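You operate a simulated robot arm through the tools that you are given. There is no shell and no other tool. Be economical: measure what you need, move in short steps, check, and stop when the job is done.

Carry out the task below with a simulated two-armed robot. There is one attempt and no reset: what you move stays moved.

Task
Pick up the float from the third shelf from the bottom of the orange rack with one hand, pass it to the other hand and put it on the white frame on the ratchet bench. Set down upright: float.

The check looks at the end state, three seconds after you hand in, the way a careful person would. Anything else that was tipped, shoved, dropped, spilled or broken makes it a failure.

Robot
Two 7-joint arms with two-finger parallel grippers on one trunk, on a base that drives. Base frame: it is fixed to the floor where the robot stands at the start and does not move with it; the origin is under the middle of the robot, x ahead of it, y to its left, z up. Readings come in m, rad, newtons and seconds.
The left shoulder is at the start at [0.08, 0.131, 0.947], the right one opposite. With the tool pointing down near the work surface each hand reaches from about 0.26 to 0.82 m from the robot's upright axis, wherever it stands, measured 20 degrees to its own side. Places, roughly: float (9x9x10 cm) [1.8, -0.4, 1.1]; white frame on the ratchet bench (23x32 cm) [0.06, -4.46, 0.78]. Payload 1.57 kg a hand.
The tool frame of a hand sits at the grasp point between the pads (the TCP): z along the fingers, y along the line on which they close. The tips reach 0.03 m beyond it. Largest opening 0.11 m; finger width 0.024, thickness 0.012; the body of the gripper, 0.048 by 0.112 m, starts 0.078 m behind the TCP.
Orientation is told as [roll, pitch, yaw] about the base's x, y, z axes, in that order, counted from this pose: with the fingers straight down and closing along the base's y, the tool's x points along the base's -x, its y along +y and its z along -z.

Tools
- The arms move only by the tool move_arm. It takes "left_deltas", "right_deltas" or both (then of equal length, played together; a hand with none holds still); each is a list of rows, each a list of 3 entries, a list of its own where there are three numbers: the shift along the base's x, y, z in units of 50 mm (1.0 is 50 mm), then the turn, a rotation vector about the base's x, y, z in units of 4 degrees (1.0 is 4 degrees), then the gripper command, from -1 (fully open) to 1 (shut), values between in proportion. In form: [[[tx, ty, tz], [rx, ry, rz], gripper], ...]. A call has 1 to 10 rows; each row shifts and turns the commanded pose from where the row before left it. A call with a number of a shift or a turn outside -1 to 1 is refused whole. Each row takes 0.2 s and may step no farther than 0.05 m and 0.15 rad from the row before; otherwise, or with a gripper value out of range, the whole call is refused. A pose out of reach is approached as far as the arm can. The call stops where the force on the tool passes 40 N (or 10 N more than at its start, if that is more) or the arm is blocked; 0.2 s more then pass. Each finger travels about 0.108 m/s and halts on what it meets, pressing with about 41 N; the grip force reading is that of the motor and also rises with nothing between the fingers. The clock runs only during rows and for 0.2 s after the last one: add rows that do not move to give the fingers time. The reply holds the time, the measured pose of the TCP, the force on the tool along the base axes, the opening and the grip force, in the units named above and with some noise, with the torque about the TCP (base axes, N m) and any sound that the robot's microphone picked up.
- Cameras (640 x 400 px; columns grow to the right, rows downward): "scene" is now at [-0.0454, -0.0076, 1.449]; the picture's right is [-0.07, -1.00, 0.00], its down [-0.26, 0.02, -0.97] and it looks along [0.96, -0.07, -0.26] (base axes); focal length 280 px, centre (320, 200). "left" rides on the left gripper at [0.07, -0.016, -0.141] in its tool frame; the picture's right is [0.23, 0.97, 0.00], its down [-0.86, 0.20, -0.48] and it looks along [-0.47, 0.11, 0.88] (tool axes); focal length 222 px, centre (320, 200). "right" rides on the right gripper at [0.07, 0.016, -0.141] in its tool frame; the picture's right is [-0.23, 0.97, 0.00], its down [-0.86, -0.20, -0.48] and it looks along [-0.47, -0.11, 0.88] (tool axes); focal length 222 px, centre (320, 200). There is no depth. A picture from a camera that has moved, and an enlarged one, comes with that camera's place and axes in the base frame and with its lens.
- capture(camera): a new picture of that camera. It takes no simulated time.
- roll_base(legs): drives the robot by 1 to 6 legs, each [ahead, left, turn to the left] in m, m and rad, along the robot's own axes; the way and the turn of a leg run together, so that a leg with both is an arc; at most 1.5 m and 3.142 rad a leg. The arms and the cameras ride along, it lands a little off, and it stops where it bumps. It gives what a move gives.
- aim_head(pan, tilt): turns the head with the scene camera to pan (to the left, within 1.902 rad either way) and tilt (down, from -0.506 to 1.204), counted from straight ahead of the robot. It gives what a move gives.
- close_up(camera, box): a new picture of the part [left, top, right, bottom] of that camera's present view, enlarged. It takes no simulated time.
- close_job(): hands the job in; it is judged then, once.

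Go step by step. Nothing tells you exact positions but the pictures and the camera data: compare them with the known pose of the tool, close in by small moves and look again before you grip or let go. The budget is 120 turns and 100 pictures, counting those below and the enlarged ones. Unless the task says otherwise, let go and move clear before handing in, and close with one line.

The tools are called after "Emit:" by a JSON object that holds its "method" and its "body". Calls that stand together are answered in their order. move_arm: Moves the arms, as the interface text tells. Its arguments: {"type":"object","properties":{"left_deltas":{"type":"array","items":{"type":"array"}},"right_deltas":{"type":"array","items":{"type":"array"}}},"required":[]} The other tools are called the same way: roll_base (legs) drives the base; aim_head (pan, tilt) turns the head that bears the scene camera; capture (camera) takes a picture; close_up (camera, box) takes an enlarged picture of a part of a camera's view; close_job () hands the job in.

At the start:

```text
t: 0.0
left_tcp_pos: [0.4977, 0.1159, 1.2406]
left_ee_rot: [-0.001, -0.001, -0.001]
left_contact_force: [-0.1, -0.4, 0.5]
left_wrist_torque: [-0.02, 0.02, -0.03]
left_width: 0.1099
left_finger_force: 0.0
right_tcp_pos: [0.4449, -0.3603, 1.2661]
right_ee_rot: [0.001, 0.0, -0.001]
right_contact_force: [-0.4, 0.2, 0.5]
right_wrist_torque: [0.03, -0.01, -0.02]
right_width: 0.1101
right_finger_force: 0.2
robot x, y, heading: [-0.0001, -0.0004, 0.003]
head pan, tilt: [-0.072, 0.265]
```

scene: 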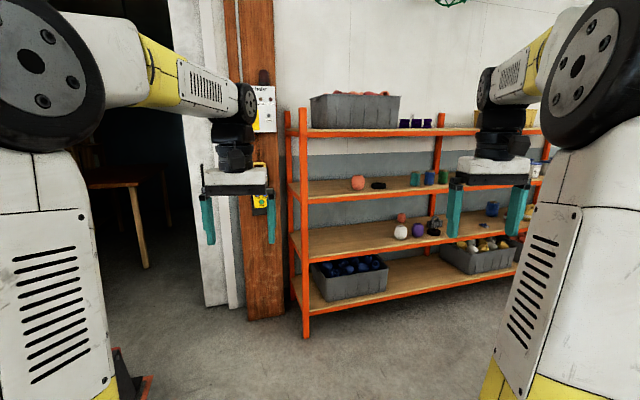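
right: 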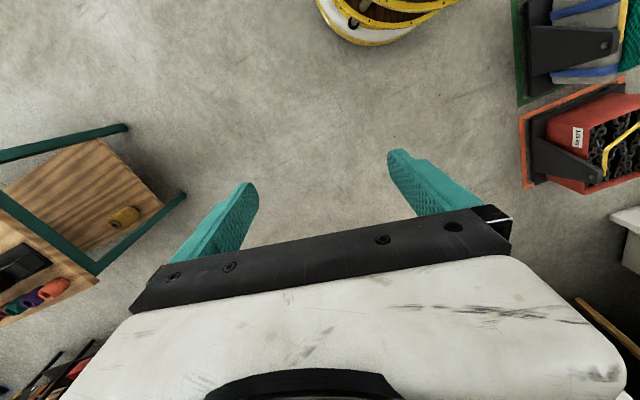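
left: 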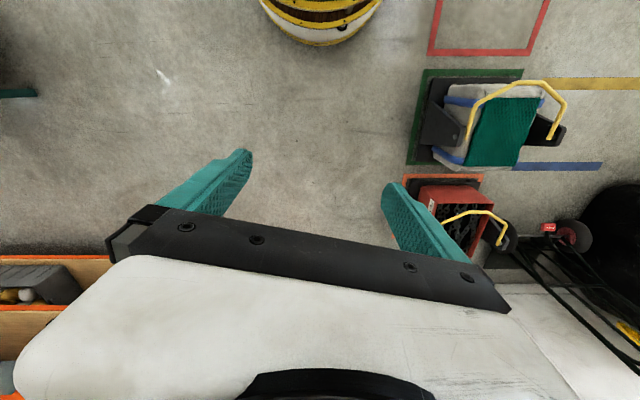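

I see the orange rack ahead; the estimated place of the float projects to the orange object near pixel (358,183) on the third shelf. I'll take an enlarged look at it.

Emit:
{"method": "close_up", "body": {"camera": "scene", "box": [280, 80, 480, 205]}}

```text
3.20 times, centred on (380, 142) of scene
camera zoom: at [-0.0454, -0.0076, 1.449], right [-0.07, -1.0, 0.0], down [-0.26, 0.02, -0.97], along [0.96, -0.07, -0.26], focal length 896 px, centre (128, 384)
```

zoom: 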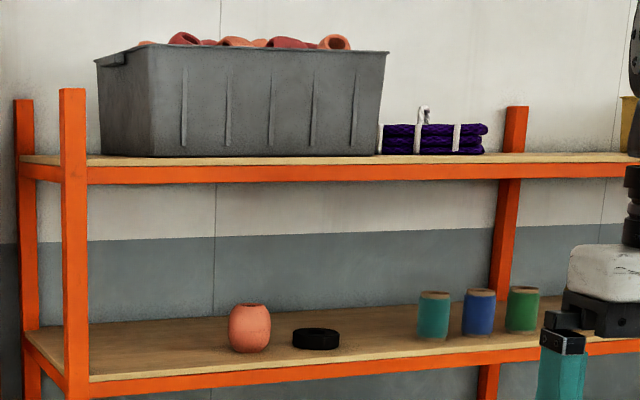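

The float is the salmon barrel on the third shelf, about [1.78, -0.40, 1.07], and the rack is yawed about 12° to the left. Before driving I check the free floor on the right.

Emit:
{"method": "aim_head", "body": {"pan": -0.9, "tilt": 0.5}}

Emit:
{"method": "capture", "body": {"camera": "scene"}}

```text
t: 1.1
left_tcp_pos: [0.4983, 0.1162, 1.2416]
left_ee_rot: [0.0, -0.002, 0.0]
left_contact_force: [0.3, -0.4, -0.1]
left_wrist_torque: [-0.02, 0.0, 0.0]
left_width: 0.11
left_finger_force: 0.1
right_tcp_pos: [0.4449, -0.3608, 1.2666]
right_ee_rot: [0.001, 0.001, 0.001]
right_contact_force: [0.8, -0.7, 0.4]
right_wrist_torque: [-0.03, 0.0, -0.02]
right_width: 0.1099
right_finger_force: 0.1
robot x, y, heading: [-0.0014, -0.0004, -0.002]
head pan, tilt: [-0.901, 0.499]
```

```text
95 pictures are left
camera scene: at [-0.082, -0.0722, 1.4272], right [-0.78, -0.62, 0.0], down [-0.3, 0.37, -0.88], along [0.55, -0.69, -0.48], focal length 280 px, centre (320, 200)
```

scene: 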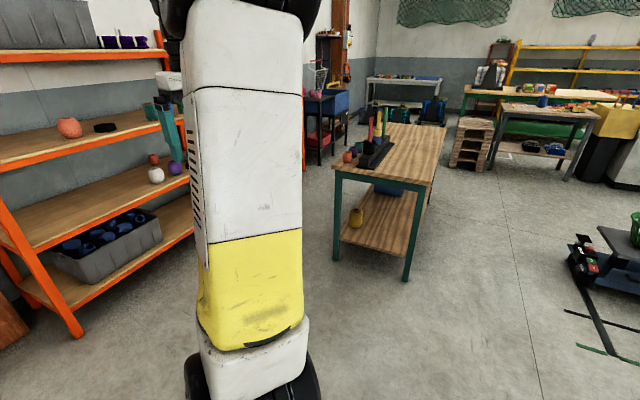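

The bench on the right starts at about y = -1.4, so the floor to the rack is free. I turn to face the rack squarely and move part of the way.

Emit:
{"method": "roll_base", "body": {"legs": [[0, 0, 0.213], [0.7, -0.55, 0]]}}

Emit:
{"method": "aim_head", "body": {"pan": -0.15, "tilt": 0.4}}

Emit:
{"method": "capture", "body": {"camera": "scene"}}

```text
t: 6.6
left_tcp_pos: [1.2662, -0.1643, 1.2422]
left_ee_rot: [-0.001, 0.0, 0.218]
left_contact_force: [-0.1, -0.5, -0.3]
left_wrist_torque: [-0.01, 0.01, -0.02]
left_width: 0.1099
left_finger_force: 0.1
right_tcp_pos: [1.3163, -0.6418, 1.2659]
right_ee_rot: [0.0, -0.001, 0.217]
right_contact_force: [0.0, -1.1, -0.1]
right_wrist_torque: [-0.03, -0.01, 0.03]
right_width: 0.11
right_finger_force: 0.0
robot x, y, heading: [0.8057, -0.3864, 0.22]
head pan, tilt: [-0.901, 0.499]
```

```text
t: 7.7
left_tcp_pos: [1.267, -0.1653, 1.2411]
left_ee_rot: [0.001, 0.0, 0.216]
left_contact_force: [-0.6, 0.1, 0.7]
left_wrist_torque: [0.0, 0.0, 0.02]
left_width: 0.1099
left_finger_force: 0.1
right_tcp_pos: [1.317, -0.6416, 1.2659]
right_ee_rot: [0.0, 0.0, 0.216]
right_contact_force: [-0.1, 0.2, 0.6]
right_wrist_torque: [-0.01, 0.02, -0.04]
right_width: 0.11
right_finger_force: 0.0
robot x, y, heading: [0.8022, -0.3836, 0.216]
head pan, tilt: [-0.15, 0.4]
```

```text
94 pictures are left
camera scene: at [0.7613, -0.4101, 1.4364], right [0.07, -1.0, 0.0], down [-0.39, -0.03, -0.92], along [0.92, 0.06, -0.39], focal length 280 px, centre (320, 200)
```

scene: 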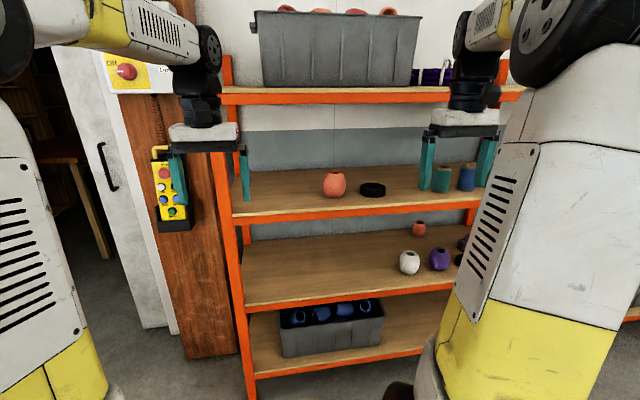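

The robot is now roughly square to the rack with the float in sight. I enlarge to triangulate the float and the shelf edge.

Emit:
{"method": "close_up", "body": {"camera": "scene", "box": [220, 130, 420, 255]}}

```text
3.20 times, centred on (320, 192) of scene
camera zoom: at [0.7613, -0.4101, 1.4364], right [0.07, -1.0, 0.0], down [-0.39, -0.03, -0.92], along [0.92, 0.06, -0.39], focal length 896 px, centre (320, 224)
```

zoom: 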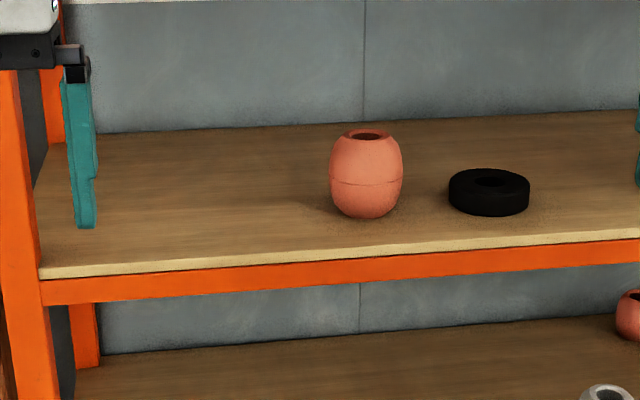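

Two views put the float's centre at about (1.782, -0.399, 1.071), with the shelf top at 1.02 and the float 10 cm behind the front edge. I start turning the right hand so that its fingers point horizontally towards the rack, lined up with the float.

Emit:
{"method": "move_arm", "body": {"right_deltas": [[[0.065, 0.137, -0.166], [0.209, -0.956, 0], -1], [[0.065, 0.137, -0.166], [0.209, -0.956, 0], -1], [[0.065, 0.137, -0.166], [0.209, -0.956, 0], -1], [[0.065, 0.137, -0.166], [0.209, -0.956, 0], -1], [[0.065, 0.137, -0.166], [0.209, -0.956, 0], -1], [[0.065, 0.137, -0.166], [0.209, -0.956, 0], -1], [[0.065, 0.137, -0.166], [0.209, -0.956, 0], -1], [[0.065, 0.137, -0.166], [0.209, -0.956, 0], -1], [[0.065, 0.137, -0.166], [0.209, -0.956, 0], -1], [[0.065, 0.137, -0.166], [0.209, -0.956, 0], -1]]}}

Emit:
{"method": "move_arm", "body": {"right_deltas": [[[0.065, 0.137, -0.166], [0.209, -0.956, 0], -1], [[0.065, 0.137, -0.166], [0.209, -0.956, 0], -1], [[0.065, 0.137, -0.166], [0.209, -0.956, 0], -1], [[0.065, 0.137, -0.166], [0.209, -0.956, 0], -1], [[0.065, 0.137, -0.166], [0.209, -0.956, 0], -1], [[0.065, 0.137, -0.166], [0.209, -0.956, 0], -1], [[0.065, 0.137, -0.166], [0.209, -0.956, 0], -1], [[0.065, 0.137, -0.166], [0.209, -0.956, 0], -1], [[0.065, 0.137, -0.166], [0.209, -0.956, 0], -1], [[0.065, 0.137, -0.166], [0.209, -0.956, 0], -1]]}}

```text
t: 9.9
left_tcp_pos: [1.2653, -0.1655, 1.2427]
left_ee_rot: [-0.001, 0.001, 0.22]
left_contact_force: [-0.4, 0.1, -0.7]
left_wrist_torque: [0.01, -0.02, 0.01]
left_width: 0.1099
left_finger_force: 0.0
right_tcp_pos: [1.3491, -0.5735, 1.1829]
right_ee_rot: [-0.002, -0.684, 0.219]
right_contact_force: [0.1, -0.4, 1.1]
right_wrist_torque: [0.0, 0.0, -0.03]
right_width: 0.1099
right_finger_force: 0.0
robot x, y, heading: [0.8034, -0.3879, 0.22]
head pan, tilt: [-0.15, 0.4]
```

```text
t: 12.1
left_tcp_pos: [1.2667, -0.1656, 1.2417]
left_ee_rot: [-0.001, 0.002, 0.218]
left_contact_force: [-0.8, 0.7, 0.1]
left_wrist_torque: [-0.01, -0.03, -0.01]
left_width: 0.1099
left_finger_force: 0.0
right_tcp_pos: [1.4244, -0.5101, 1.1202]
right_ee_rot: [-0.009, -1.365, 0.226]
right_contact_force: [-0.1, -0.4, 0.8]
right_wrist_torque: [0.01, 0.02, 0.01]
right_width: 0.1102
right_finger_force: 0.0
right hand out of reach, approached as far as the arm can: row 7, 8, 9, 10
robot x, y, heading: [0.804, -0.3873, 0.219]
head pan, tilt: [-0.15, 0.4]
```

The horizontal pose was slightly too close to the trunk, so I finish the turn while moving the hand forward.

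Emit:
{"method": "move_arm", "body": {"right_deltas": [[[0.64, 0.23, -0.12], [0.209, -0.956, 0], -1], [[0.64, 0.23, -0.12], [0.209, -0.956, 0], -1], [[0.64, 0.23, -0.12], [0.209, -0.956, 0], -1], [[0.64, 0.23, -0.12], [0, 0, 0], -1], [[0, 0, 0], [0, 0, 0], -1]]}}

Emit:
{"method": "capture", "body": {"camera": "scene"}}

Emit:
{"method": "capture", "body": {"camera": "right"}}

```text
t: 13.3
left_tcp_pos: [1.2651, -0.1649, 1.2426]
left_ee_rot: [0.002, 0.002, 0.218]
left_contact_force: [-0.1, -0.4, -1.3]
left_wrist_torque: [-0.01, -0.02, -0.02]
left_width: 0.1101
left_finger_force: 0.1
right_tcp_pos: [1.5511, -0.4651, 1.0932]
right_ee_rot: [-1.088, -1.57, 1.305]
right_contact_force: [0.4, 0.8, 0.3]
right_wrist_torque: [-0.03, -0.02, 0.0]
right_width: 0.1101
right_finger_force: 0.1
robot x, y, heading: [0.8008, -0.3803, 0.213]
head pan, tilt: [-0.15, 0.4]
```

```text
92 pictures are left
camera scene: at [0.7614, -0.41, 1.4364], right [0.07, -1.0, 0.0], down [-0.39, -0.03, -0.92], along [0.92, 0.06, -0.39], focal length 280 px, centre (320, 200)
```

scene: 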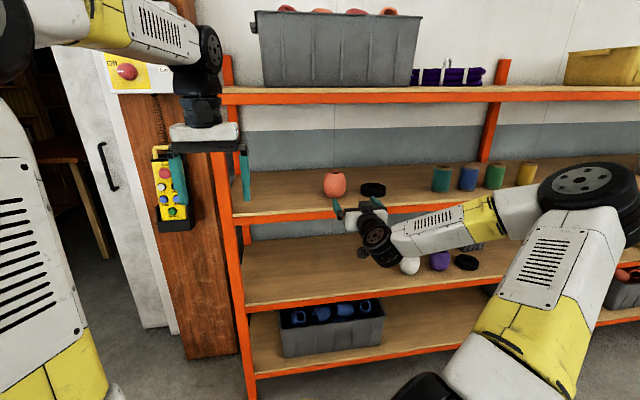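

```text
91 pictures are left
camera right: at [1.4095, -0.4799, 1.0257], right [-0.21, 0.95, 0.23], down [-0.42, -0.3, 0.86], along [0.88, 0.08, 0.47], focal length 222 px, centre (320, 200)
```

right: 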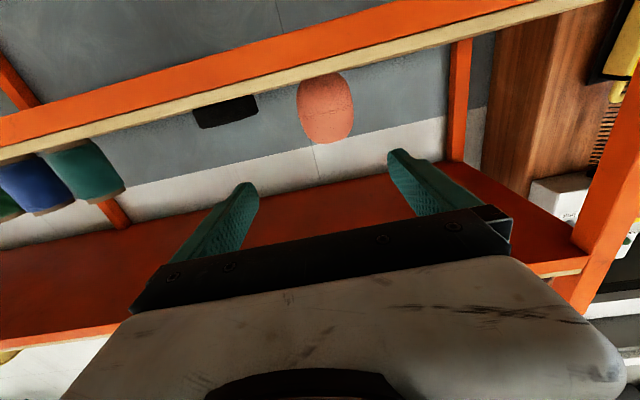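

The right camera confirms the float at (1.782, -0.399, 1.067). I correct the hand by 1.5 cm to the left and 1.8 cm down, then bring the base 0.1 m closer.

Emit:
{"method": "move_arm", "body": {"right_deltas": [[[-0.065, 0.3, -0.36], [0, 0, 0], -1], [[0, 0, 0], [0, 0, 0], -1]]}}

Emit:
{"method": "roll_base", "body": {"legs": [[0.1, 0, 0]]}}

Emit:
{"method": "capture", "body": {"camera": "right"}}

Emit:
{"method": "close_up", "body": {"camera": "scene", "box": [240, 130, 440, 255]}}

```text
t: 13.9
left_tcp_pos: [1.2662, -0.1649, 1.2411]
left_ee_rot: [-0.001, -0.001, 0.218]
left_contact_force: [-0.9, 0.8, -0.5]
left_wrist_torque: [0.01, 0.0, -0.03]
left_width: 0.11
left_finger_force: 0.1
right_tcp_pos: [1.5483, -0.4505, 1.0769]
right_ee_rot: [-1.085, -1.569, 1.3]
right_contact_force: [0.9, 0.1, 0.2]
right_wrist_torque: [0.05, -0.05, 0.01]
right_width: 0.11
right_finger_force: 0.0
robot x, y, heading: [0.8031, -0.3849, 0.22]
head pan, tilt: [-0.15, 0.4]
```

```text
t: 15.1
left_tcp_pos: [1.3658, -0.1442, 1.2412]
left_ee_rot: [0.001, -0.001, 0.215]
left_contact_force: [0.1, 0.3, -1.2]
left_wrist_torque: [-0.02, 0.02, 0.0]
left_width: 0.1101
left_finger_force: 0.0
right_tcp_pos: [1.6473, -0.4306, 1.0757]
right_ee_rot: [-0.938, -1.569, 1.15]
right_contact_force: [-0.2, 0.6, 0.2]
right_wrist_torque: [-0.02, -0.03, 0.01]
right_width: 0.1103
right_finger_force: 0.0
robot x, y, heading: [0.9044, -0.3629, 0.212]
head pan, tilt: [-0.15, 0.4]
```

```text
90 pictures are left
camera right: at [1.5049, -0.4456, 1.0077], right [-0.21, 0.95, 0.23], down [-0.42, -0.3, 0.86], along [0.88, 0.08, 0.47], focal length 222 px, centre (320, 200)
```

right: 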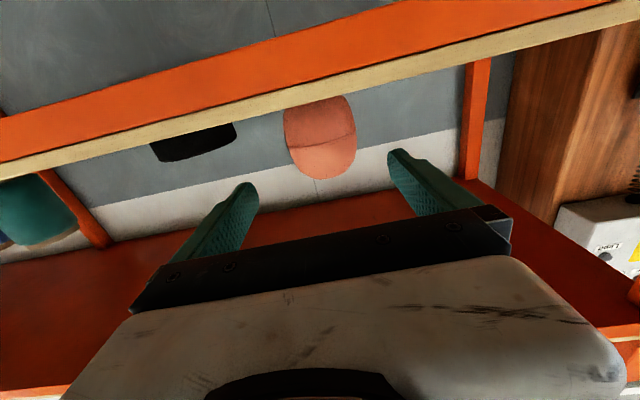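

```text
3.20 times, centred on (340, 192) of scene
camera zoom: at [0.86, -0.3882, 1.4364], right [0.06, -1.0, 0.0], down [-0.39, -0.03, -0.92], along [0.92, 0.06, -0.39], focal length 896 px, centre (256, 224)
```

zoom: 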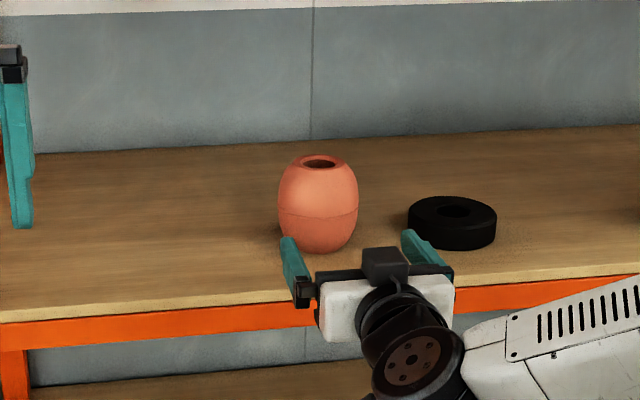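

The hand is lined up to within a few millimetres, 14 cm short of the float. I advance half-way and look again.

Emit:
{"method": "move_arm", "body": {"right_deltas": [[[0.6, 0.14, -0.05], [0, 0, 0], -1], [[0.6, 0.14, 0], [0, 0, 0], -1], [[0, 0, 0], [0, 0, 0], -1]]}}

Emit:
{"method": "capture", "body": {"camera": "right"}}

Emit:
{"method": "close_up", "body": {"camera": "scene", "box": [270, 150, 400, 231]}}

```text
t: 15.9
left_tcp_pos: [1.3652, -0.1436, 1.2424]
left_ee_rot: [0.0, -0.001, 0.214]
left_contact_force: [0.9, 0.2, -0.4]
left_wrist_torque: [0.03, 0.01, -0.04]
left_width: 0.1101
left_finger_force: 0.1
right_tcp_pos: [1.7061, -0.4144, 1.0737]
right_ee_rot: [-0.88, -1.568, 1.095]
right_contact_force: [-0.8, -0.8, -0.6]
right_wrist_torque: [0.03, -0.05, 0.0]
right_width: 0.1099
right_finger_force: 0.0
robot x, y, heading: [0.9019, -0.3631, 0.217]
head pan, tilt: [-0.15, 0.4]
```

```text
88 pictures are left
camera right: at [1.565, -0.4316, 1.0053], right [-0.21, 0.95, 0.23], down [-0.42, -0.3, 0.86], along [0.88, 0.08, 0.47], focal length 222 px, centre (320, 200)
```

right: 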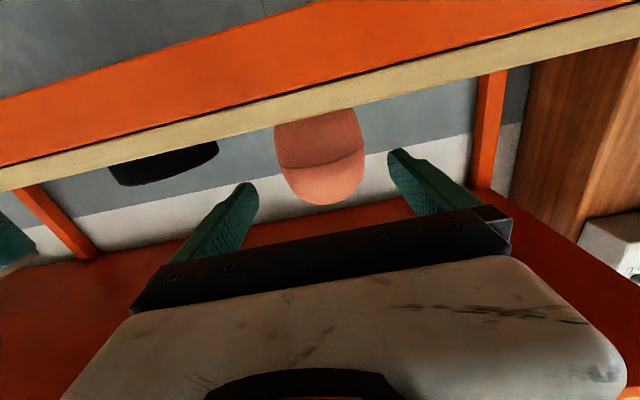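

```text
4.92 times, centred on (335, 190) of scene
camera zoom: at [0.8601, -0.3882, 1.4364], right [0.06, -1.0, 0.0], down [-0.39, -0.03, -0.92], along [0.92, 0.06, -0.39], focal length 1379 px, centre (246, 247)
```

zoom: 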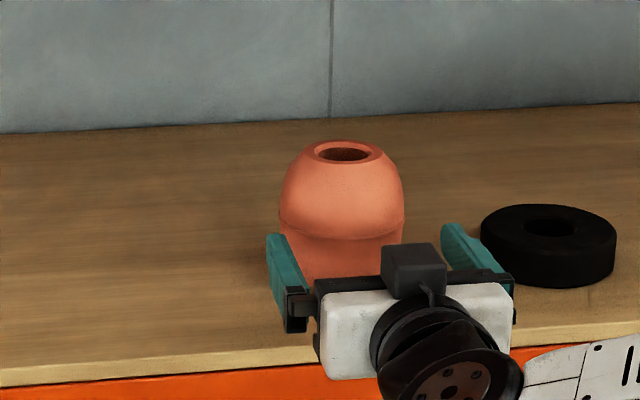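

By the wrist camera the float sits centred between the fingers. I continue slowly and check again.

Emit:
{"method": "move_arm", "body": {"right_deltas": [[[0.44, 0.12, 0], [0, 0, 0], -1], [[0.4, 0.1, 0], [0, 0, 0], -1], [[0, 0, 0], [0, 0, 0], -1]]}}

Emit:
{"method": "capture", "body": {"camera": "right"}}

Emit:
{"method": "close_up", "body": {"camera": "scene", "box": [270, 150, 400, 231]}}

```text
t: 16.7
left_tcp_pos: [1.3652, -0.1453, 1.2424]
left_ee_rot: [0.0, 0.001, 0.213]
left_contact_force: [-0.2, 0.1, 0.2]
left_wrist_torque: [0.01, 0.01, 0.02]
left_width: 0.1098
left_finger_force: 0.0
right_tcp_pos: [1.7475, -0.4062, 1.0737]
right_ee_rot: [-1.09, -1.569, 1.306]
right_contact_force: [-0.1, 0.3, 0.5]
right_wrist_torque: [-0.02, 0.03, -0.01]
right_width: 0.11
right_finger_force: 0.0
robot x, y, heading: [0.9043, -0.3645, 0.217]
head pan, tilt: [-0.15, 0.4]
```

```text
86 pictures are left
camera right: at [1.6065, -0.4212, 1.0053], right [-0.21, 0.95, 0.23], down [-0.42, -0.3, 0.86], along [0.88, 0.08, 0.47], focal length 222 px, centre (320, 200)
```

right: 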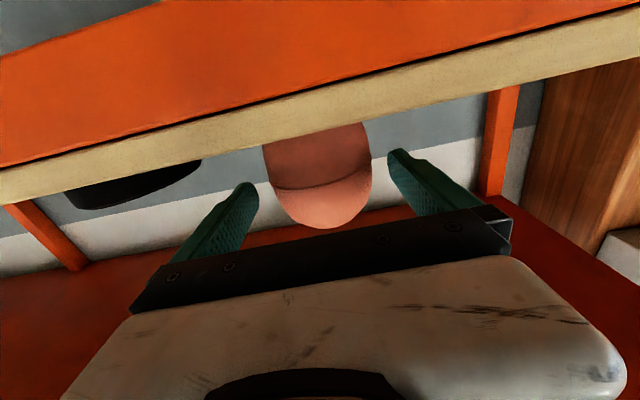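

```text
4.92 times, centred on (335, 190) of scene
camera zoom: at [0.8602, -0.3882, 1.4364], right [0.06, -1.0, 0.0], down [-0.39, -0.03, -0.92], along [0.92, 0.06, -0.39], focal length 1379 px, centre (246, 247)
```

zoom: 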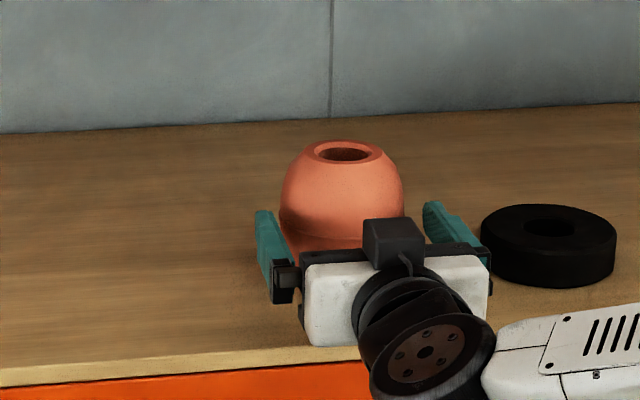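

The float is between the fingers with room on both sides. I go the last 2.5 cm and close gently.

Emit:
{"method": "move_arm", "body": {"right_deltas": [[[0.25, 0.055, 0], [0, 0, 0], -1], [[0.25, 0.055, 0], [0, 0, 0], -1], [[0, 0, 0], [0, 0, 0], -0.5], [[0, 0, 0], [0, 0, 0], 0.2], [[0, 0, 0], [0, 0, 0], 0.6], [[0, 0, 0], [0, 0, 0], 1], [[0, 0, 0], [0, 0, 0], 1]]}}

Emit:
{"method": "close_up", "body": {"camera": "scene", "box": [270, 150, 400, 231]}}

```text
t: 18.3
left_tcp_pos: [1.3653, -0.1449, 1.241]
left_ee_rot: [0.001, -0.001, 0.214]
left_contact_force: [0.1, 0.1, -0.4]
left_wrist_torque: [0.04, 0.01, 0.0]
left_width: 0.11
left_finger_force: 0.1
right_tcp_pos: [1.7725, -0.4002, 1.0727]
right_ee_rot: [-0.783, -1.57, 0.998]
right_contact_force: [-0.6, 0.3, -0.6]
right_wrist_torque: [0.01, 0.03, -0.02]
right_width: 0.0876
right_finger_force: 40.7
robot x, y, heading: [0.9048, -0.3631, 0.213]
head pan, tilt: [-0.15, 0.4]
```

```text
4.92 times, centred on (335, 190) of scene
camera zoom: at [0.8603, -0.3882, 1.4364], right [0.06, -1.0, 0.0], down [-0.39, -0.03, -0.92], along [0.92, 0.06, -0.39], focal length 1379 px, centre (246, 247)
```

zoom: 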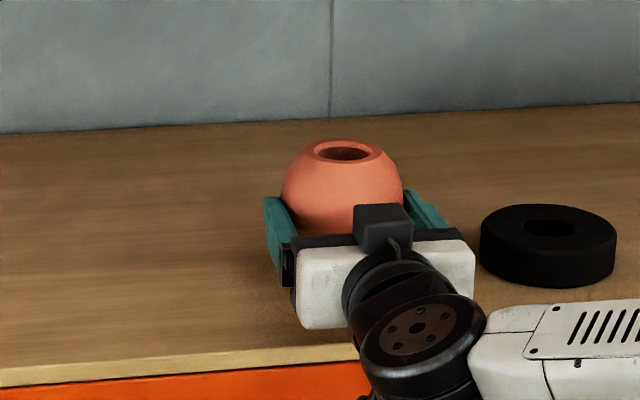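

The float is gripped at 88 mm. I lift it a little and check.

Emit:
{"method": "move_arm", "body": {"right_deltas": [[[0, 0, 0.4], [0, 0, 0], 1], [[0, 0, 0.6], [0, 0, 0], 1], [[0, 0, 0], [0, 0, 0], 1]]}}

Emit:
{"method": "capture", "body": {"camera": "scene"}}

```text
t: 19.1
left_tcp_pos: [1.3663, -0.1444, 1.2423]
left_ee_rot: [0.002, 0.0, 0.215]
left_contact_force: [0.2, -0.1, -0.1]
left_wrist_torque: [0.01, 0.0, 0.01]
left_width: 0.11
left_finger_force: 0.0
right_tcp_pos: [1.7733, -0.4001, 1.1235]
right_ee_rot: [-0.873, -1.568, 1.085]
right_contact_force: [-0.3, 0.2, -1.8]
right_wrist_torque: [-0.04, 0.08, 0.0]
right_width: 0.0878
right_finger_force: 41.1
robot x, y, heading: [0.9037, -0.3612, 0.21]
head pan, tilt: [-0.15, 0.4]
```

```text
83 pictures are left
camera scene: at [0.8603, -0.3882, 1.4364], right [0.06, -1.0, 0.0], down [-0.39, -0.03, -0.92], along [0.92, 0.06, -0.39], focal length 280 px, centre (320, 200)
```

scene: 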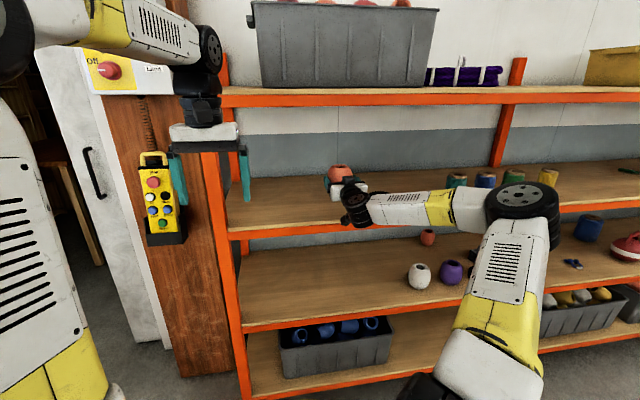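

The float is up clear of the shelf, held firmly. I back the base straight away from the rack into free floor.

Emit:
{"method": "roll_base", "body": {"legs": [[-0.6, 0, 0]]}}

Emit:
{"method": "capture", "body": {"camera": "scene"}}

```text
t: 22.5
left_tcp_pos: [0.7767, -0.2718, 1.2415]
left_ee_rot: [-0.002, -0.001, 0.221]
left_contact_force: [-0.3, -1.2, 0.1]
left_wrist_torque: [-0.02, 0.02, -0.01]
left_width: 0.1102
left_finger_force: 0.1
right_tcp_pos: [1.1864, -0.5247, 1.1236]
right_ee_rot: [-0.805, -1.569, 1.025]
right_contact_force: [0.1, -0.8, -1.6]
right_wrist_torque: [-0.03, 0.01, 0.01]
right_width: 0.0876
right_finger_force: 41.2
robot x, y, heading: [0.3164, -0.4932, 0.219]
head pan, tilt: [-0.15, 0.4]
```

```text
82 pictures are left
camera scene: at [0.2732, -0.5185, 1.4364], right [0.07, -1.0, 0.0], down [-0.39, -0.03, -0.92], along [0.92, 0.07, -0.39], focal length 280 px, centre (320, 200)
```

scene: 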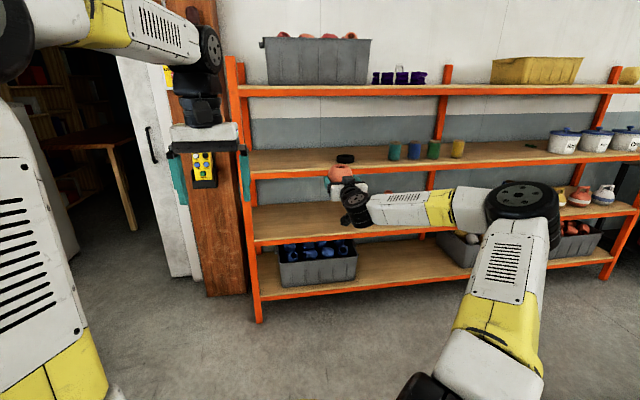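

I bring the float in front of the chest for the handover, and meanwhile start turning the left hand a quarter turn so that its fingers will close fore-and-aft from above.

Emit:
{"method": "move_arm", "body": {"right_deltas": [[[-0.65, 0.433, -0.235], [0, 0, 0], 1], [[-0.65, 0.433, -0.235], [0, 0, 0], 1], [[-0.65, 0.433, -0.235], [0, 0, 0], 1], [[-0.65, 0.433, -0.235], [0, 0, 0], 1], [[-0.65, 0.433, -0.235], [0, 0, 0], 1], [[-0.65, 0.433, -0.235], [0, 0, 0], 1], [[0, 0, 0], [0, 0, 0], 1], [[0, 0, 0], [0, 0, 0], 1], [[0, 0, 0], [0, 0, 0], 1], [[0, 0, 0], [0, 0, 0], 1]], "left_deltas": [[[0, 0, 0.2], [0, 0, -1], -1], [[0, 0, 0.2], [0, 0, -1], -1], [[0, 0, 0], [0, 0, -1], -1], [[0, 0, 0], [0, 0, -1], -1], [[0, 0, 0], [0, 0, -1], -1], [[0, 0, 0], [0, 0, -1], -1], [[0, 0, 0], [0, 0, -1], -1], [[0, 0, 0], [0, 0, -1], -1], [[0, 0, 0], [0, 0, -1], -1], [[0, 0, 0], [0, 0, -1], -1]]}}

Emit:
{"method": "capture", "body": {"camera": "scene"}}

```text
t: 24.7
left_tcp_pos: [0.7769, -0.2722, 1.263]
left_ee_rot: [0.001, 0.0, -0.48]
left_contact_force: [-0.2, 0.6, -0.3]
left_wrist_torque: [0.01, -0.01, 0.0]
left_width: 0.11
left_finger_force: 0.0
right_tcp_pos: [0.9919, -0.4357, 1.0564]
right_ee_rot: [-0.749, -1.569, 0.973]
right_contact_force: [-0.1, 0.2, -1.2]
right_wrist_torque: [-0.02, 0.03, 0.01]
right_width: 0.0877
right_finger_force: 40.8
right hand out of reach, approached as far as the arm can: row 5, 6
robot x, y, heading: [0.3132, -0.4928, 0.222]
head pan, tilt: [-0.15, 0.4]
```

```text
81 pictures are left
camera scene: at [0.2732, -0.5185, 1.4364], right [0.07, -1.0, 0.0], down [-0.39, -0.03, -0.92], along [0.92, 0.07, -0.39], focal length 280 px, centre (320, 200)
```

scene: 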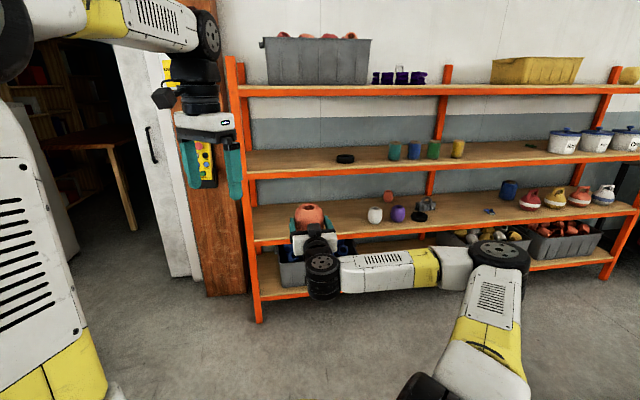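

The float now hangs at about (1.002, -0.434, 1.05). I turn the left hand on and move it above the float.

Emit:
{"method": "move_arm", "body": {"left_deltas": [[[0.45, -0.324, 0], [0, 0, -1], -1], [[0.45, -0.324, 0], [0, 0, -1], -1], [[0.45, -0.324, 0], [0, 0, -1], -1], [[0.45, -0.324, 0], [0, 0, -1], -1], [[0.45, -0.324, 0], [0, 0, -1], -1], [[0.45, -0.324, 0], [0, 0, -1], -1], [[0.45, -0.324, 0], [0, 0, -1], -1], [[0.45, -0.324, 0], [0, 0, -1], -1], [[0.45, -0.324, 0], [0, 0, -1], -1], [[0.45, -0.324, 0], [0, 0, -1], -1]]}}

Emit:
{"method": "move_arm", "body": {"left_deltas": [[[0, 0, 0], [0, 0, -1], -1], [[0, 0, 0], [0, 0, -1], -1], [[0, 0, 0], [0, 0, -0.5], -1], [[0, 0, 0], [0, 0, 0], -1]]}}

Emit:
{"method": "capture", "body": {"camera": "scene"}}

Emit:
{"method": "capture", "body": {"camera": "left"}}

```text
t: 26.9
left_tcp_pos: [0.9712, -0.4203, 1.2507]
left_ee_rot: [-0.002, 0.0, -1.176]
left_contact_force: [-1.5, 0.9, -1.5]
left_wrist_torque: [-0.02, 0.0, -0.05]
left_width: 0.1097
left_finger_force: 0.1
left hand out of reach, approached as far as the arm can: row 9, 10
right_tcp_pos: [0.9912, -0.4364, 1.0567]
right_ee_rot: [-0.806, -1.57, 1.028]
right_contact_force: [0.1, -0.1, -0.8]
right_wrist_torque: [0.0, 0.02, -0.02]
right_width: 0.0874
right_finger_force: 40.1
robot x, y, heading: [0.3158, -0.4953, 0.221]
head pan, tilt: [-0.15, 0.4]
```

```text
t: 27.9
left_tcp_pos: [0.9727, -0.4194, 1.2504]
left_ee_rot: [0.0, 0.0, -1.351]
left_contact_force: [-0.3, 0.0, -0.3]
left_wrist_torque: [0.01, 0.03, 0.01]
left_width: 0.1101
left_finger_force: 0.0
right_tcp_pos: [0.9926, -0.4368, 1.0555]
right_ee_rot: [-0.683, -1.571, 0.905]
right_contact_force: [-0.3, -0.6, -1.0]
right_wrist_torque: [0.04, 0.04, -0.02]
right_width: 0.0877
right_finger_force: 40.8
robot x, y, heading: [0.3154, -0.4951, 0.221]
head pan, tilt: [-0.15, 0.4]
```

```text
80 pictures are left
camera scene: at [0.2732, -0.5186, 1.4364], right [0.07, -1.0, 0.0], down [-0.39, -0.03, -0.92], along [0.92, 0.07, -0.39], focal length 280 px, centre (320, 200)
```

scene: 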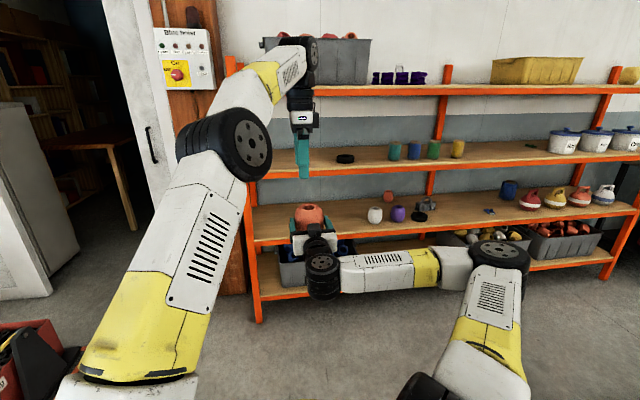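

```text
79 pictures are left
camera left: at [0.9411, -0.3546, 1.3923], right [0.9, 0.43, 0.0], down [0.38, -0.79, 0.48], along [0.21, -0.43, -0.88], focal length 222 px, centre (320, 200)
```

left: 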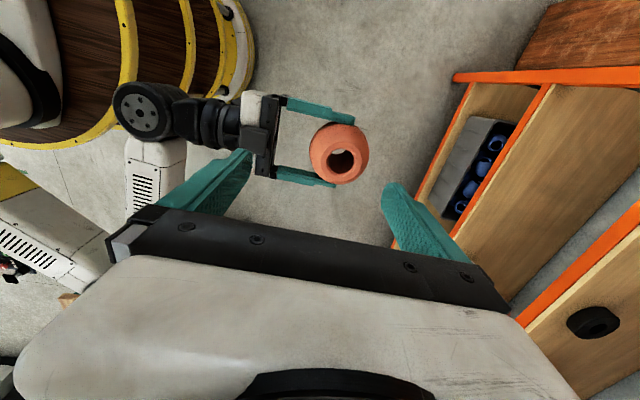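

The left camera looks down onto the float, at about (1.010, -0.432). I centre the left hand over it at z = 1.17 and check.

Emit:
{"method": "move_arm", "body": {"left_deltas": [[[0, 0, -0.8], [0, 0, 0], -1], [[0.35, -0.14, -0.8], [0, 0, 0], -1], [[0.35, -0.13, 0], [0, 0, 0], -1], [[0, 0, 0], [0, 0, 0], -1]]}}

Emit:
{"method": "capture", "body": {"camera": "left"}}

Emit:
{"method": "close_up", "body": {"camera": "scene", "box": [240, 120, 400, 220]}}

```text
t: 28.9
left_tcp_pos: [1.007, -0.4323, 1.1685]
left_ee_rot: [0.0, 0.0, -1.348]
left_contact_force: [-0.5, 0.6, -0.1]
left_wrist_torque: [0.0, -0.02, 0.02]
left_width: 0.1101
left_finger_force: 0.0
right_tcp_pos: [0.9922, -0.4362, 1.0572]
right_ee_rot: [-0.678, -1.569, 0.899]
right_contact_force: [-0.4, 0.2, -0.5]
right_wrist_torque: [-0.01, -0.01, 0.05]
right_width: 0.0876
right_finger_force: 40.9
robot x, y, heading: [0.3185, -0.4939, 0.215]
head pan, tilt: [-0.15, 0.4]
```

```text
78 pictures are left
camera left: at [0.9756, -0.3668, 1.3123], right [0.9, 0.44, 0.0], down [0.38, -0.79, 0.48], along [0.21, -0.43, -0.88], focal length 222 px, centre (320, 200)
```

left: 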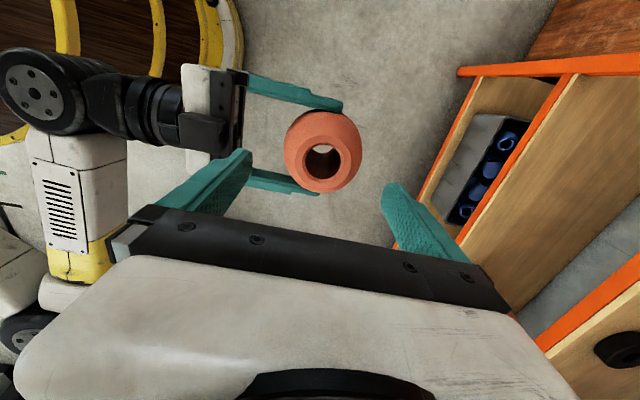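

```text
4.00 times, centred on (320, 170) of scene
camera zoom: at [0.2732, -0.5185, 1.4364], right [0.07, -1.0, 0.0], down [-0.39, -0.03, -0.92], along [0.92, 0.07, -0.39], focal length 1120 px, centre (320, 320)
```

zoom: 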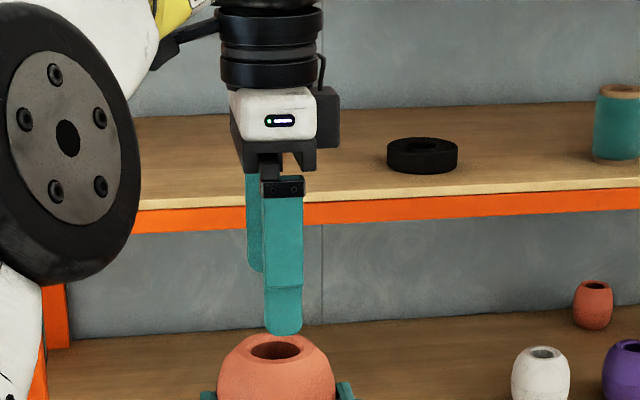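

The left hand is centred to within 2 mm. I lower it so that its fingers straddle the float fore and aft.

Emit:
{"method": "move_arm", "body": {"left_deltas": [[[0.02, 0.05, -0.5], [0, 0, 0], -1], [[0, 0, -0.5], [0, 0, 0], -1], [[0, 0, -0.5], [0, 0, 0], -1], [[0, 0, -0.3], [0, 0, 0], -1], [[0, 0, -0.3], [0, 0, 0], -1], [[0, 0, 0], [0, 0, 0], -1]]}}

Emit:
{"method": "capture", "body": {"camera": "left"}}

Emit:
{"method": "close_up", "body": {"camera": "scene", "box": [240, 150, 400, 250]}}

```text
t: 30.3
left_tcp_pos: [1.0094, -0.4302, 1.0661]
left_ee_rot: [0.0, 0.0, -1.348]
left_contact_force: [0.2, 0.4, 0.2]
left_wrist_torque: [0.01, 0.02, 0.02]
left_width: 0.1099
left_finger_force: 0.1
right_tcp_pos: [0.9923, -0.4376, 1.0566]
right_ee_rot: [-0.672, -1.57, 0.895]
right_contact_force: [-0.3, -0.5, -2.0]
right_wrist_torque: [-0.01, 0.01, 0.01]
right_width: 0.0875
right_finger_force: 41.8
robot x, y, heading: [0.3176, -0.4936, 0.22]
head pan, tilt: [-0.15, 0.4]
```

```text
76 pictures are left
camera left: at [0.9771, -0.3649, 1.2073], right [0.9, 0.44, 0.0], down [0.38, -0.79, 0.48], along [0.21, -0.43, -0.88], focal length 222 px, centre (320, 200)
```

left: 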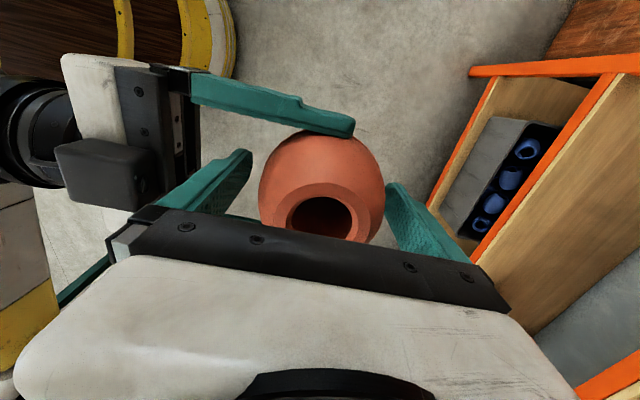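

```text
4.00 times, centred on (320, 200) of scene
camera zoom: at [0.2732, -0.5186, 1.4364], right [0.07, -1.0, 0.0], down [-0.39, -0.03, -0.92], along [0.92, 0.07, -0.39], focal length 1120 px, centre (320, 200)
```

zoom: 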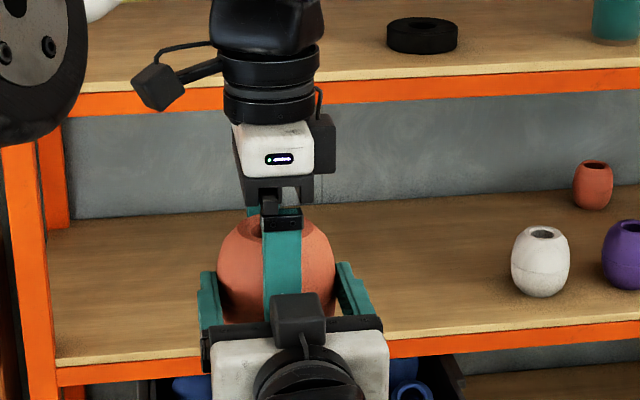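

The left fingers straddle the float in front and behind, clear of the right hand. I close the left hand.

Emit:
{"method": "move_arm", "body": {"left_deltas": [[[0, 0, 0], [0, 0, 0], -0.6], [[0, 0, 0], [0, 0, 0], 0], [[0, 0, 0], [0, 0, 0], 0.6], [[0, 0, 0], [0, 0, 0], 1], [[0, 0, 0], [0, 0, 0], 1]]}}

Emit:
{"method": "capture", "body": {"camera": "left"}}

```text
t: 31.5
left_tcp_pos: [1.0098, -0.4292, 1.0657]
left_ee_rot: [0.004, 0.001, -1.35]
left_contact_force: [26.1, 5.3, -3.7]
left_wrist_torque: [0.07, -0.34, 0.11]
left_width: 0.0874
left_finger_force: 41.3
right_tcp_pos: [0.9912, -0.436, 1.0569]
right_ee_rot: [-0.973, -1.567, 1.197]
right_contact_force: [-24.1, -5.8, 3.8]
right_wrist_torque: [0.03, 0.01, 0.0]
right_width: 0.0874
right_finger_force: 41.1
robot x, y, heading: [0.3164, -0.4949, 0.22]
head pan, tilt: [-0.15, 0.4]
```

```text
74 pictures are left
camera left: at [0.9775, -0.3643, 1.2076], right [0.9, 0.44, 0.0], down [0.38, -0.79, 0.48], along [0.21, -0.43, -0.88], focal length 222 px, centre (320, 200)
```

left: 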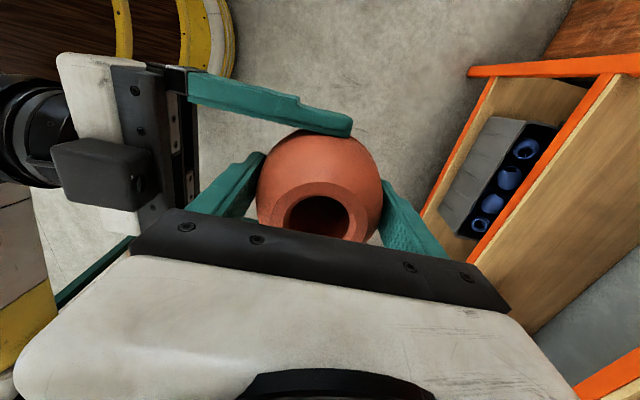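

Both hands hold the float with about 25 N of strain between them. I relieve that by a couple of millimetres and then open the right hand.

Emit:
{"method": "move_arm", "body": {"left_deltas": [[[0.04, 0.009, 0], [0, 0, 0], 1], [[0, 0, 0], [0, 0, 0], 1]]}}

Emit:
{"method": "move_arm", "body": {"right_deltas": [[[0, 0, 0], [0, 0, 0], 0.4], [[0, 0, 0], [0, 0, 0], -0.4], [[0, 0, 0], [0, 0, 0], -1], [[0, 0, 0], [0, 0, 0], -1]], "left_deltas": [[[0, 0, 0], [0, 0, 0], 1], [[0, 0, 0], [0, 0, 0], 1], [[0, 0, 0], [0, 0, 0], 1], [[0, 0, 0], [0, 0, 0], 1]]}}

Emit:
{"method": "capture", "body": {"camera": "left"}}

```text
t: 32.1
left_tcp_pos: [1.011, -0.4302, 1.0662]
left_ee_rot: [-0.002, 0.001, -1.351]
left_contact_force: [14.9, 4.1, -2.9]
left_wrist_torque: [0.07, -0.32, -0.07]
left_width: 0.0876
left_finger_force: 40.9
right_tcp_pos: [0.9923, -0.4371, 1.0574]
right_ee_rot: [-0.758, -1.568, 0.978]
right_contact_force: [-14.5, -3.8, 2.5]
right_wrist_torque: [-0.05, 0.12, 0.11]
right_width: 0.0877
right_finger_force: 41.2
robot x, y, heading: [0.319, -0.4941, 0.224]
head pan, tilt: [-0.15, 0.4]
```

```text
t: 33.1
left_tcp_pos: [1.0104, -0.4308, 1.0652]
left_ee_rot: [-0.002, 0.001, -1.349]
left_contact_force: [0.5, 0.1, 0.0]
left_wrist_torque: [-0.03, 0.04, 0.01]
left_width: 0.0874
left_finger_force: 41.0
right_tcp_pos: [0.9915, -0.4374, 1.0564]
right_ee_rot: [-0.679, -1.57, 0.9]
right_contact_force: [0.1, -1.0, -0.5]
right_wrist_torque: [-0.01, 0.0, -0.02]
right_width: 0.1098
right_finger_force: 0.0
robot x, y, heading: [0.3175, -0.4931, 0.222]
head pan, tilt: [-0.15, 0.4]
```

```text
73 pictures are left
camera left: at [0.979, -0.3649, 1.2074], right [0.9, 0.43, 0.0], down [0.38, -0.79, 0.48], along [0.21, -0.43, -0.88], focal length 222 px, centre (320, 200)
```

left: 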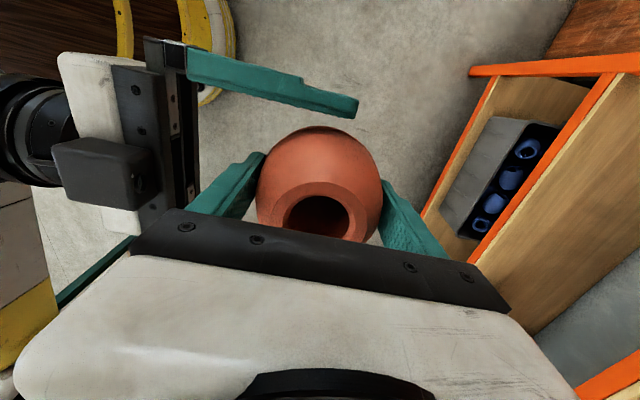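

The right hand is open and the left hand alone carries the float. I drop the right hand straight down out of the way while lifting the left, then move the right hand aside.

Emit:
{"method": "move_arm", "body": {"right_deltas": [[[0, 0, -0.7], [0, 0, 0], -1], [[0, 0, -0.7], [0, 0, 0], -1], [[0, 0, -0.7], [0, 0, 0], -1], [[0.2, -0.9, 0], [0, 0, 0], -1], [[0.2, -0.9, 0], [0, 0, 0], -1], [[0.2, -0.9, 0], [0, 0, 0], -1], [[0.2, -0.9, 0], [0, 0, 0], -1], [[0.2, -0.9, 0], [0, 0, 0], -1]], "left_deltas": [[[0, 0, 0.3], [0, 0, 0], 1], [[0, 0, 0.7], [0, 0, 0], 1], [[0, 0, 0.7], [0, 0, 0], 1], [[0, 0, 0.3], [0, 0, 0], 1], [[0, 0, 0], [0, 0, 0], 1], [[0, 0, 0], [0, 0, 0], 1], [[0, 0, 0], [0, 0, 0], 1], [[0, 0, 0], [0, 0, 0], 1]]}}

Emit:
{"method": "capture", "body": {"camera": "scene"}}

```text
t: 34.9
left_tcp_pos: [1.0117, -0.4282, 1.164]
left_ee_rot: [-0.001, 0.002, -1.349]
left_contact_force: [-0.8, -0.2, -1.4]
left_wrist_torque: [-0.04, 0.0, 0.01]
left_width: 0.0874
left_finger_force: 40.5
right_tcp_pos: [1.0415, -0.6825, 0.954]
right_ee_rot: [-1.029, -1.568, 1.252]
right_contact_force: [-0.1, 0.4, 0.0]
right_wrist_torque: [0.02, -0.01, -0.02]
right_width: 0.1098
right_finger_force: 0.1
right hand out of reach, approached as far as the arm can: row 1, 2, 3
robot x, y, heading: [0.3185, -0.4959, 0.224]
head pan, tilt: [-0.15, 0.4]
```

```text
72 pictures are left
camera scene: at [0.2734, -0.5183, 1.4364], right [0.07, -1.0, 0.0], down [-0.39, -0.03, -0.92], along [0.92, 0.07, -0.39], focal length 280 px, centre (320, 200)
```

scene: 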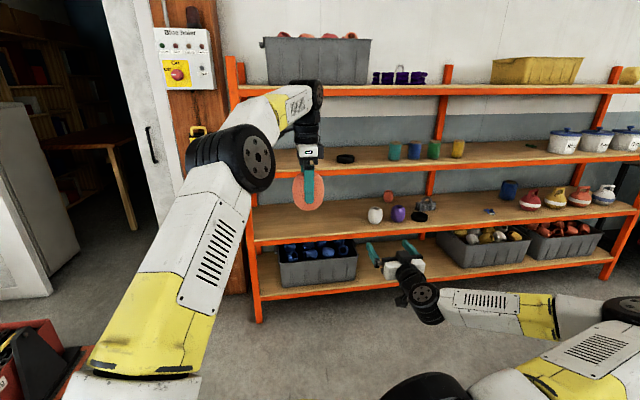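

The handover succeeded. I fold the right hand back to its starting pose and draw the left hand with the float closer for the drive.

Emit:
{"method": "move_arm", "body": {"right_deltas": [[[0, -0.1, 0.27], [-0.209, 0.956, 0], -1], [[0, -0.1, 0.27], [-0.209, 0.956, 0], -1], [[0, -0.1, 0.27], [-0.209, 0.956, 0], -1], [[-0.2, -0.058, 0.27], [-0.209, 0.956, 0], -1], [[-0.2, -0.058, 0.27], [-0.209, 0.956, 0], -1], [[-0.2, -0.058, 0.27], [-0.209, 0.956, 0], -1], [[-0.2, -0.058, 0.27], [-0.209, 0.956, 0], -1], [[-0.2, -0.058, 0.27], [-0.209, 0.956, 0], -1], [[-0.2, -0.058, 0.27], [-0.209, 0.956, 0], -1], [[-0.2, -0.058, 0.27], [-0.209, 0.956, 0], -1]], "left_deltas": [[[-0.45, 0.27, 0], [0, 0, 0], 1], [[-0.45, 0.27, 0], [0, 0, 0], 1], [[-0.45, 0.27, 0], [0, 0, 0], 1], [[-0.45, 0.27, 0], [0, 0, 0], 1], [[-0.45, 0.27, 0], [0, 0, 0], 1], [[-0.45, 0.27, 0], [0, 0, 0], 1], [[-0.45, 0.27, 0], [0, 0, 0], 1], [[-0.45, 0.27, 0], [0, 0, 0], 1], [[-0.45, 0.27, 0], [0, 0, 0], 1], [[-0.45, 0.27, 0], [0, 0, 0], 1]]}}

Emit:
{"method": "move_arm", "body": {"right_deltas": [[[-0.2, -0.058, 0.27], [-0.209, 0.956, 0], -1], [[-0.2, -0.058, 0.27], [-0.209, 0.956, 0], -1], [[-0.2, -0.058, 0.27], [-0.209, 0.956, 0], -1], [[-0.2, -0.058, 0.27], [-0.209, 0.956, 0], -1], [[-0.2, -0.058, 0.27], [-0.209, 0.956, 0], -1], [[-0.2, -0.058, 0.27], [-0.209, 0.956, 0], -1], [[-0.2, -0.058, 0.27], [-0.209, 0.956, 0], -1], [[-0.2, -0.058, 0.27], [-0.209, 0.956, 0], -1], [[-0.2, -0.058, 0.27], [-0.209, 0.956, 0], -1], [[-0.2, -0.058, 0.27], [-0.209, 0.956, 0], -1]]}}

Emit:
{"method": "move_arm", "body": {"right_deltas": [[[-0.2, -0.058, 0.27], [-0.209, 0.956, 0], -1], [[-0.2, -0.058, 0.27], [-0.209, 0.956, 0], -1], [[-0.2, -0.058, 0.27], [-0.209, 0.956, 0], -1]]}}

Emit:
{"method": "aim_head", "body": {"pan": -1.6, "tilt": 0.4}}

Emit:
{"method": "capture", "body": {"camera": "scene"}}

```text
t: 37.1
left_tcp_pos: [0.7832, -0.2941, 1.1659]
left_ee_rot: [-0.001, 0.0, -1.351]
left_contact_force: [-0.2, -0.3, -0.9]
left_wrist_torque: [0.04, 0.01, 0.01]
left_width: 0.0875
left_finger_force: 41.0
right_tcp_pos: [0.9705, -0.7171, 1.0897]
right_ee_rot: [0.003, -0.884, 0.217]
right_contact_force: [0.0, 0.7, 0.1]
right_wrist_torque: [0.04, 0.03, -0.02]
right_width: 0.1102
right_finger_force: 0.1
robot x, y, heading: [0.3142, -0.4933, 0.222]
head pan, tilt: [-0.15, 0.4]
```

```text
t: 39.3
left_tcp_pos: [0.783, -0.2947, 1.1673]
left_ee_rot: [0.001, 0.001, -1.35]
left_contact_force: [0.2, -0.1, -0.8]
left_wrist_torque: [0.03, 0.0, 0.0]
left_width: 0.0874
left_finger_force: 40.6
right_tcp_pos: [0.8714, -0.7469, 1.2259]
right_ee_rot: [0.005, -0.203, 0.218]
right_contact_force: [0.4, -0.1, 0.2]
right_wrist_torque: [-0.02, -0.02, -0.02]
right_width: 0.1102
right_finger_force: 0.0
robot x, y, heading: [0.313, -0.4943, 0.224]
head pan, tilt: [-0.15, 0.4]
```

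```text
t: 40.1
left_tcp_pos: [0.7836, -0.2939, 1.1672]
left_ee_rot: [-0.001, 0.0, -1.349]
left_contact_force: [-0.3, -0.5, -0.7]
left_wrist_torque: [0.04, 0.01, 0.01]
left_width: 0.0875
left_finger_force: 40.8
right_tcp_pos: [0.8416, -0.7551, 1.268]
right_ee_rot: [0.003, 0.003, 0.219]
right_contact_force: [-0.2, -0.3, 0.1]
right_wrist_torque: [0.04, -0.01, 0.01]
right_width: 0.1101
right_finger_force: 0.2
robot x, y, heading: [0.3174, -0.4916, 0.223]
head pan, tilt: [-0.15, 0.4]
```

```text
t: 41.6
left_tcp_pos: [0.7838, -0.294, 1.1671]
left_ee_rot: [0.0, 0.0, -1.351]
left_contact_force: [-0.7, 0.7, -1.1]
left_wrist_torque: [0.01, 0.0, 0.0]
left_width: 0.0873
left_finger_force: 40.6
right_tcp_pos: [0.8404, -0.7545, 1.2674]
right_ee_rot: [0.003, 0.0, 0.217]
right_contact_force: [0.3, 0.3, 0.0]
right_wrist_torque: [-0.01, 0.02, -0.01]
right_width: 0.11
right_finger_force: 0.1
robot x, y, heading: [0.3155, -0.4931, 0.218]
head pan, tilt: [-1.6, 0.4]
```

```text
71 pictures are left
camera scene: at [0.1984, -0.616, 1.4364], right [-0.98, -0.19, 0.0], down [-0.07, 0.38, -0.92], along [0.18, -0.9, -0.39], focal length 280 px, centre (320, 200)
```

scene: 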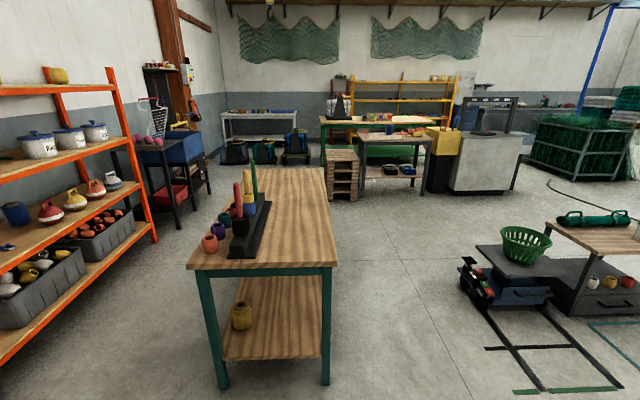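

The ratchet bench should project near pixel (386,136), the grey-legged bench across the room. I enlarge it and the way there.

Emit:
{"method": "close_up", "body": {"camera": "scene", "box": [300, 80, 480, 192]}}

```text
3.56 times, centred on (390, 136) of scene
camera zoom: at [0.1984, -0.616, 1.4364], right [-0.98, -0.19, 0.0], down [-0.07, 0.38, -0.92], along [0.18, -0.9, -0.39], focal length 996 px, centre (71, 428)
```

zoom: 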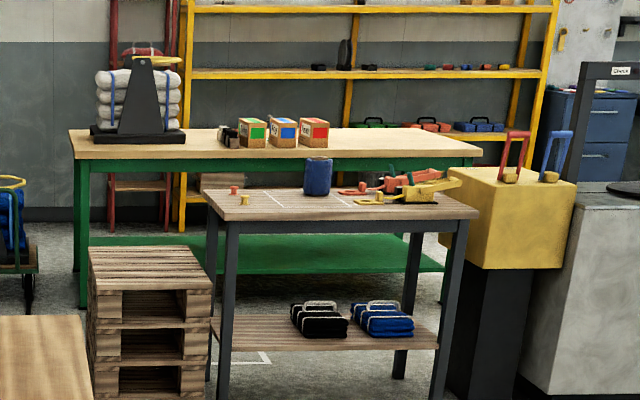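

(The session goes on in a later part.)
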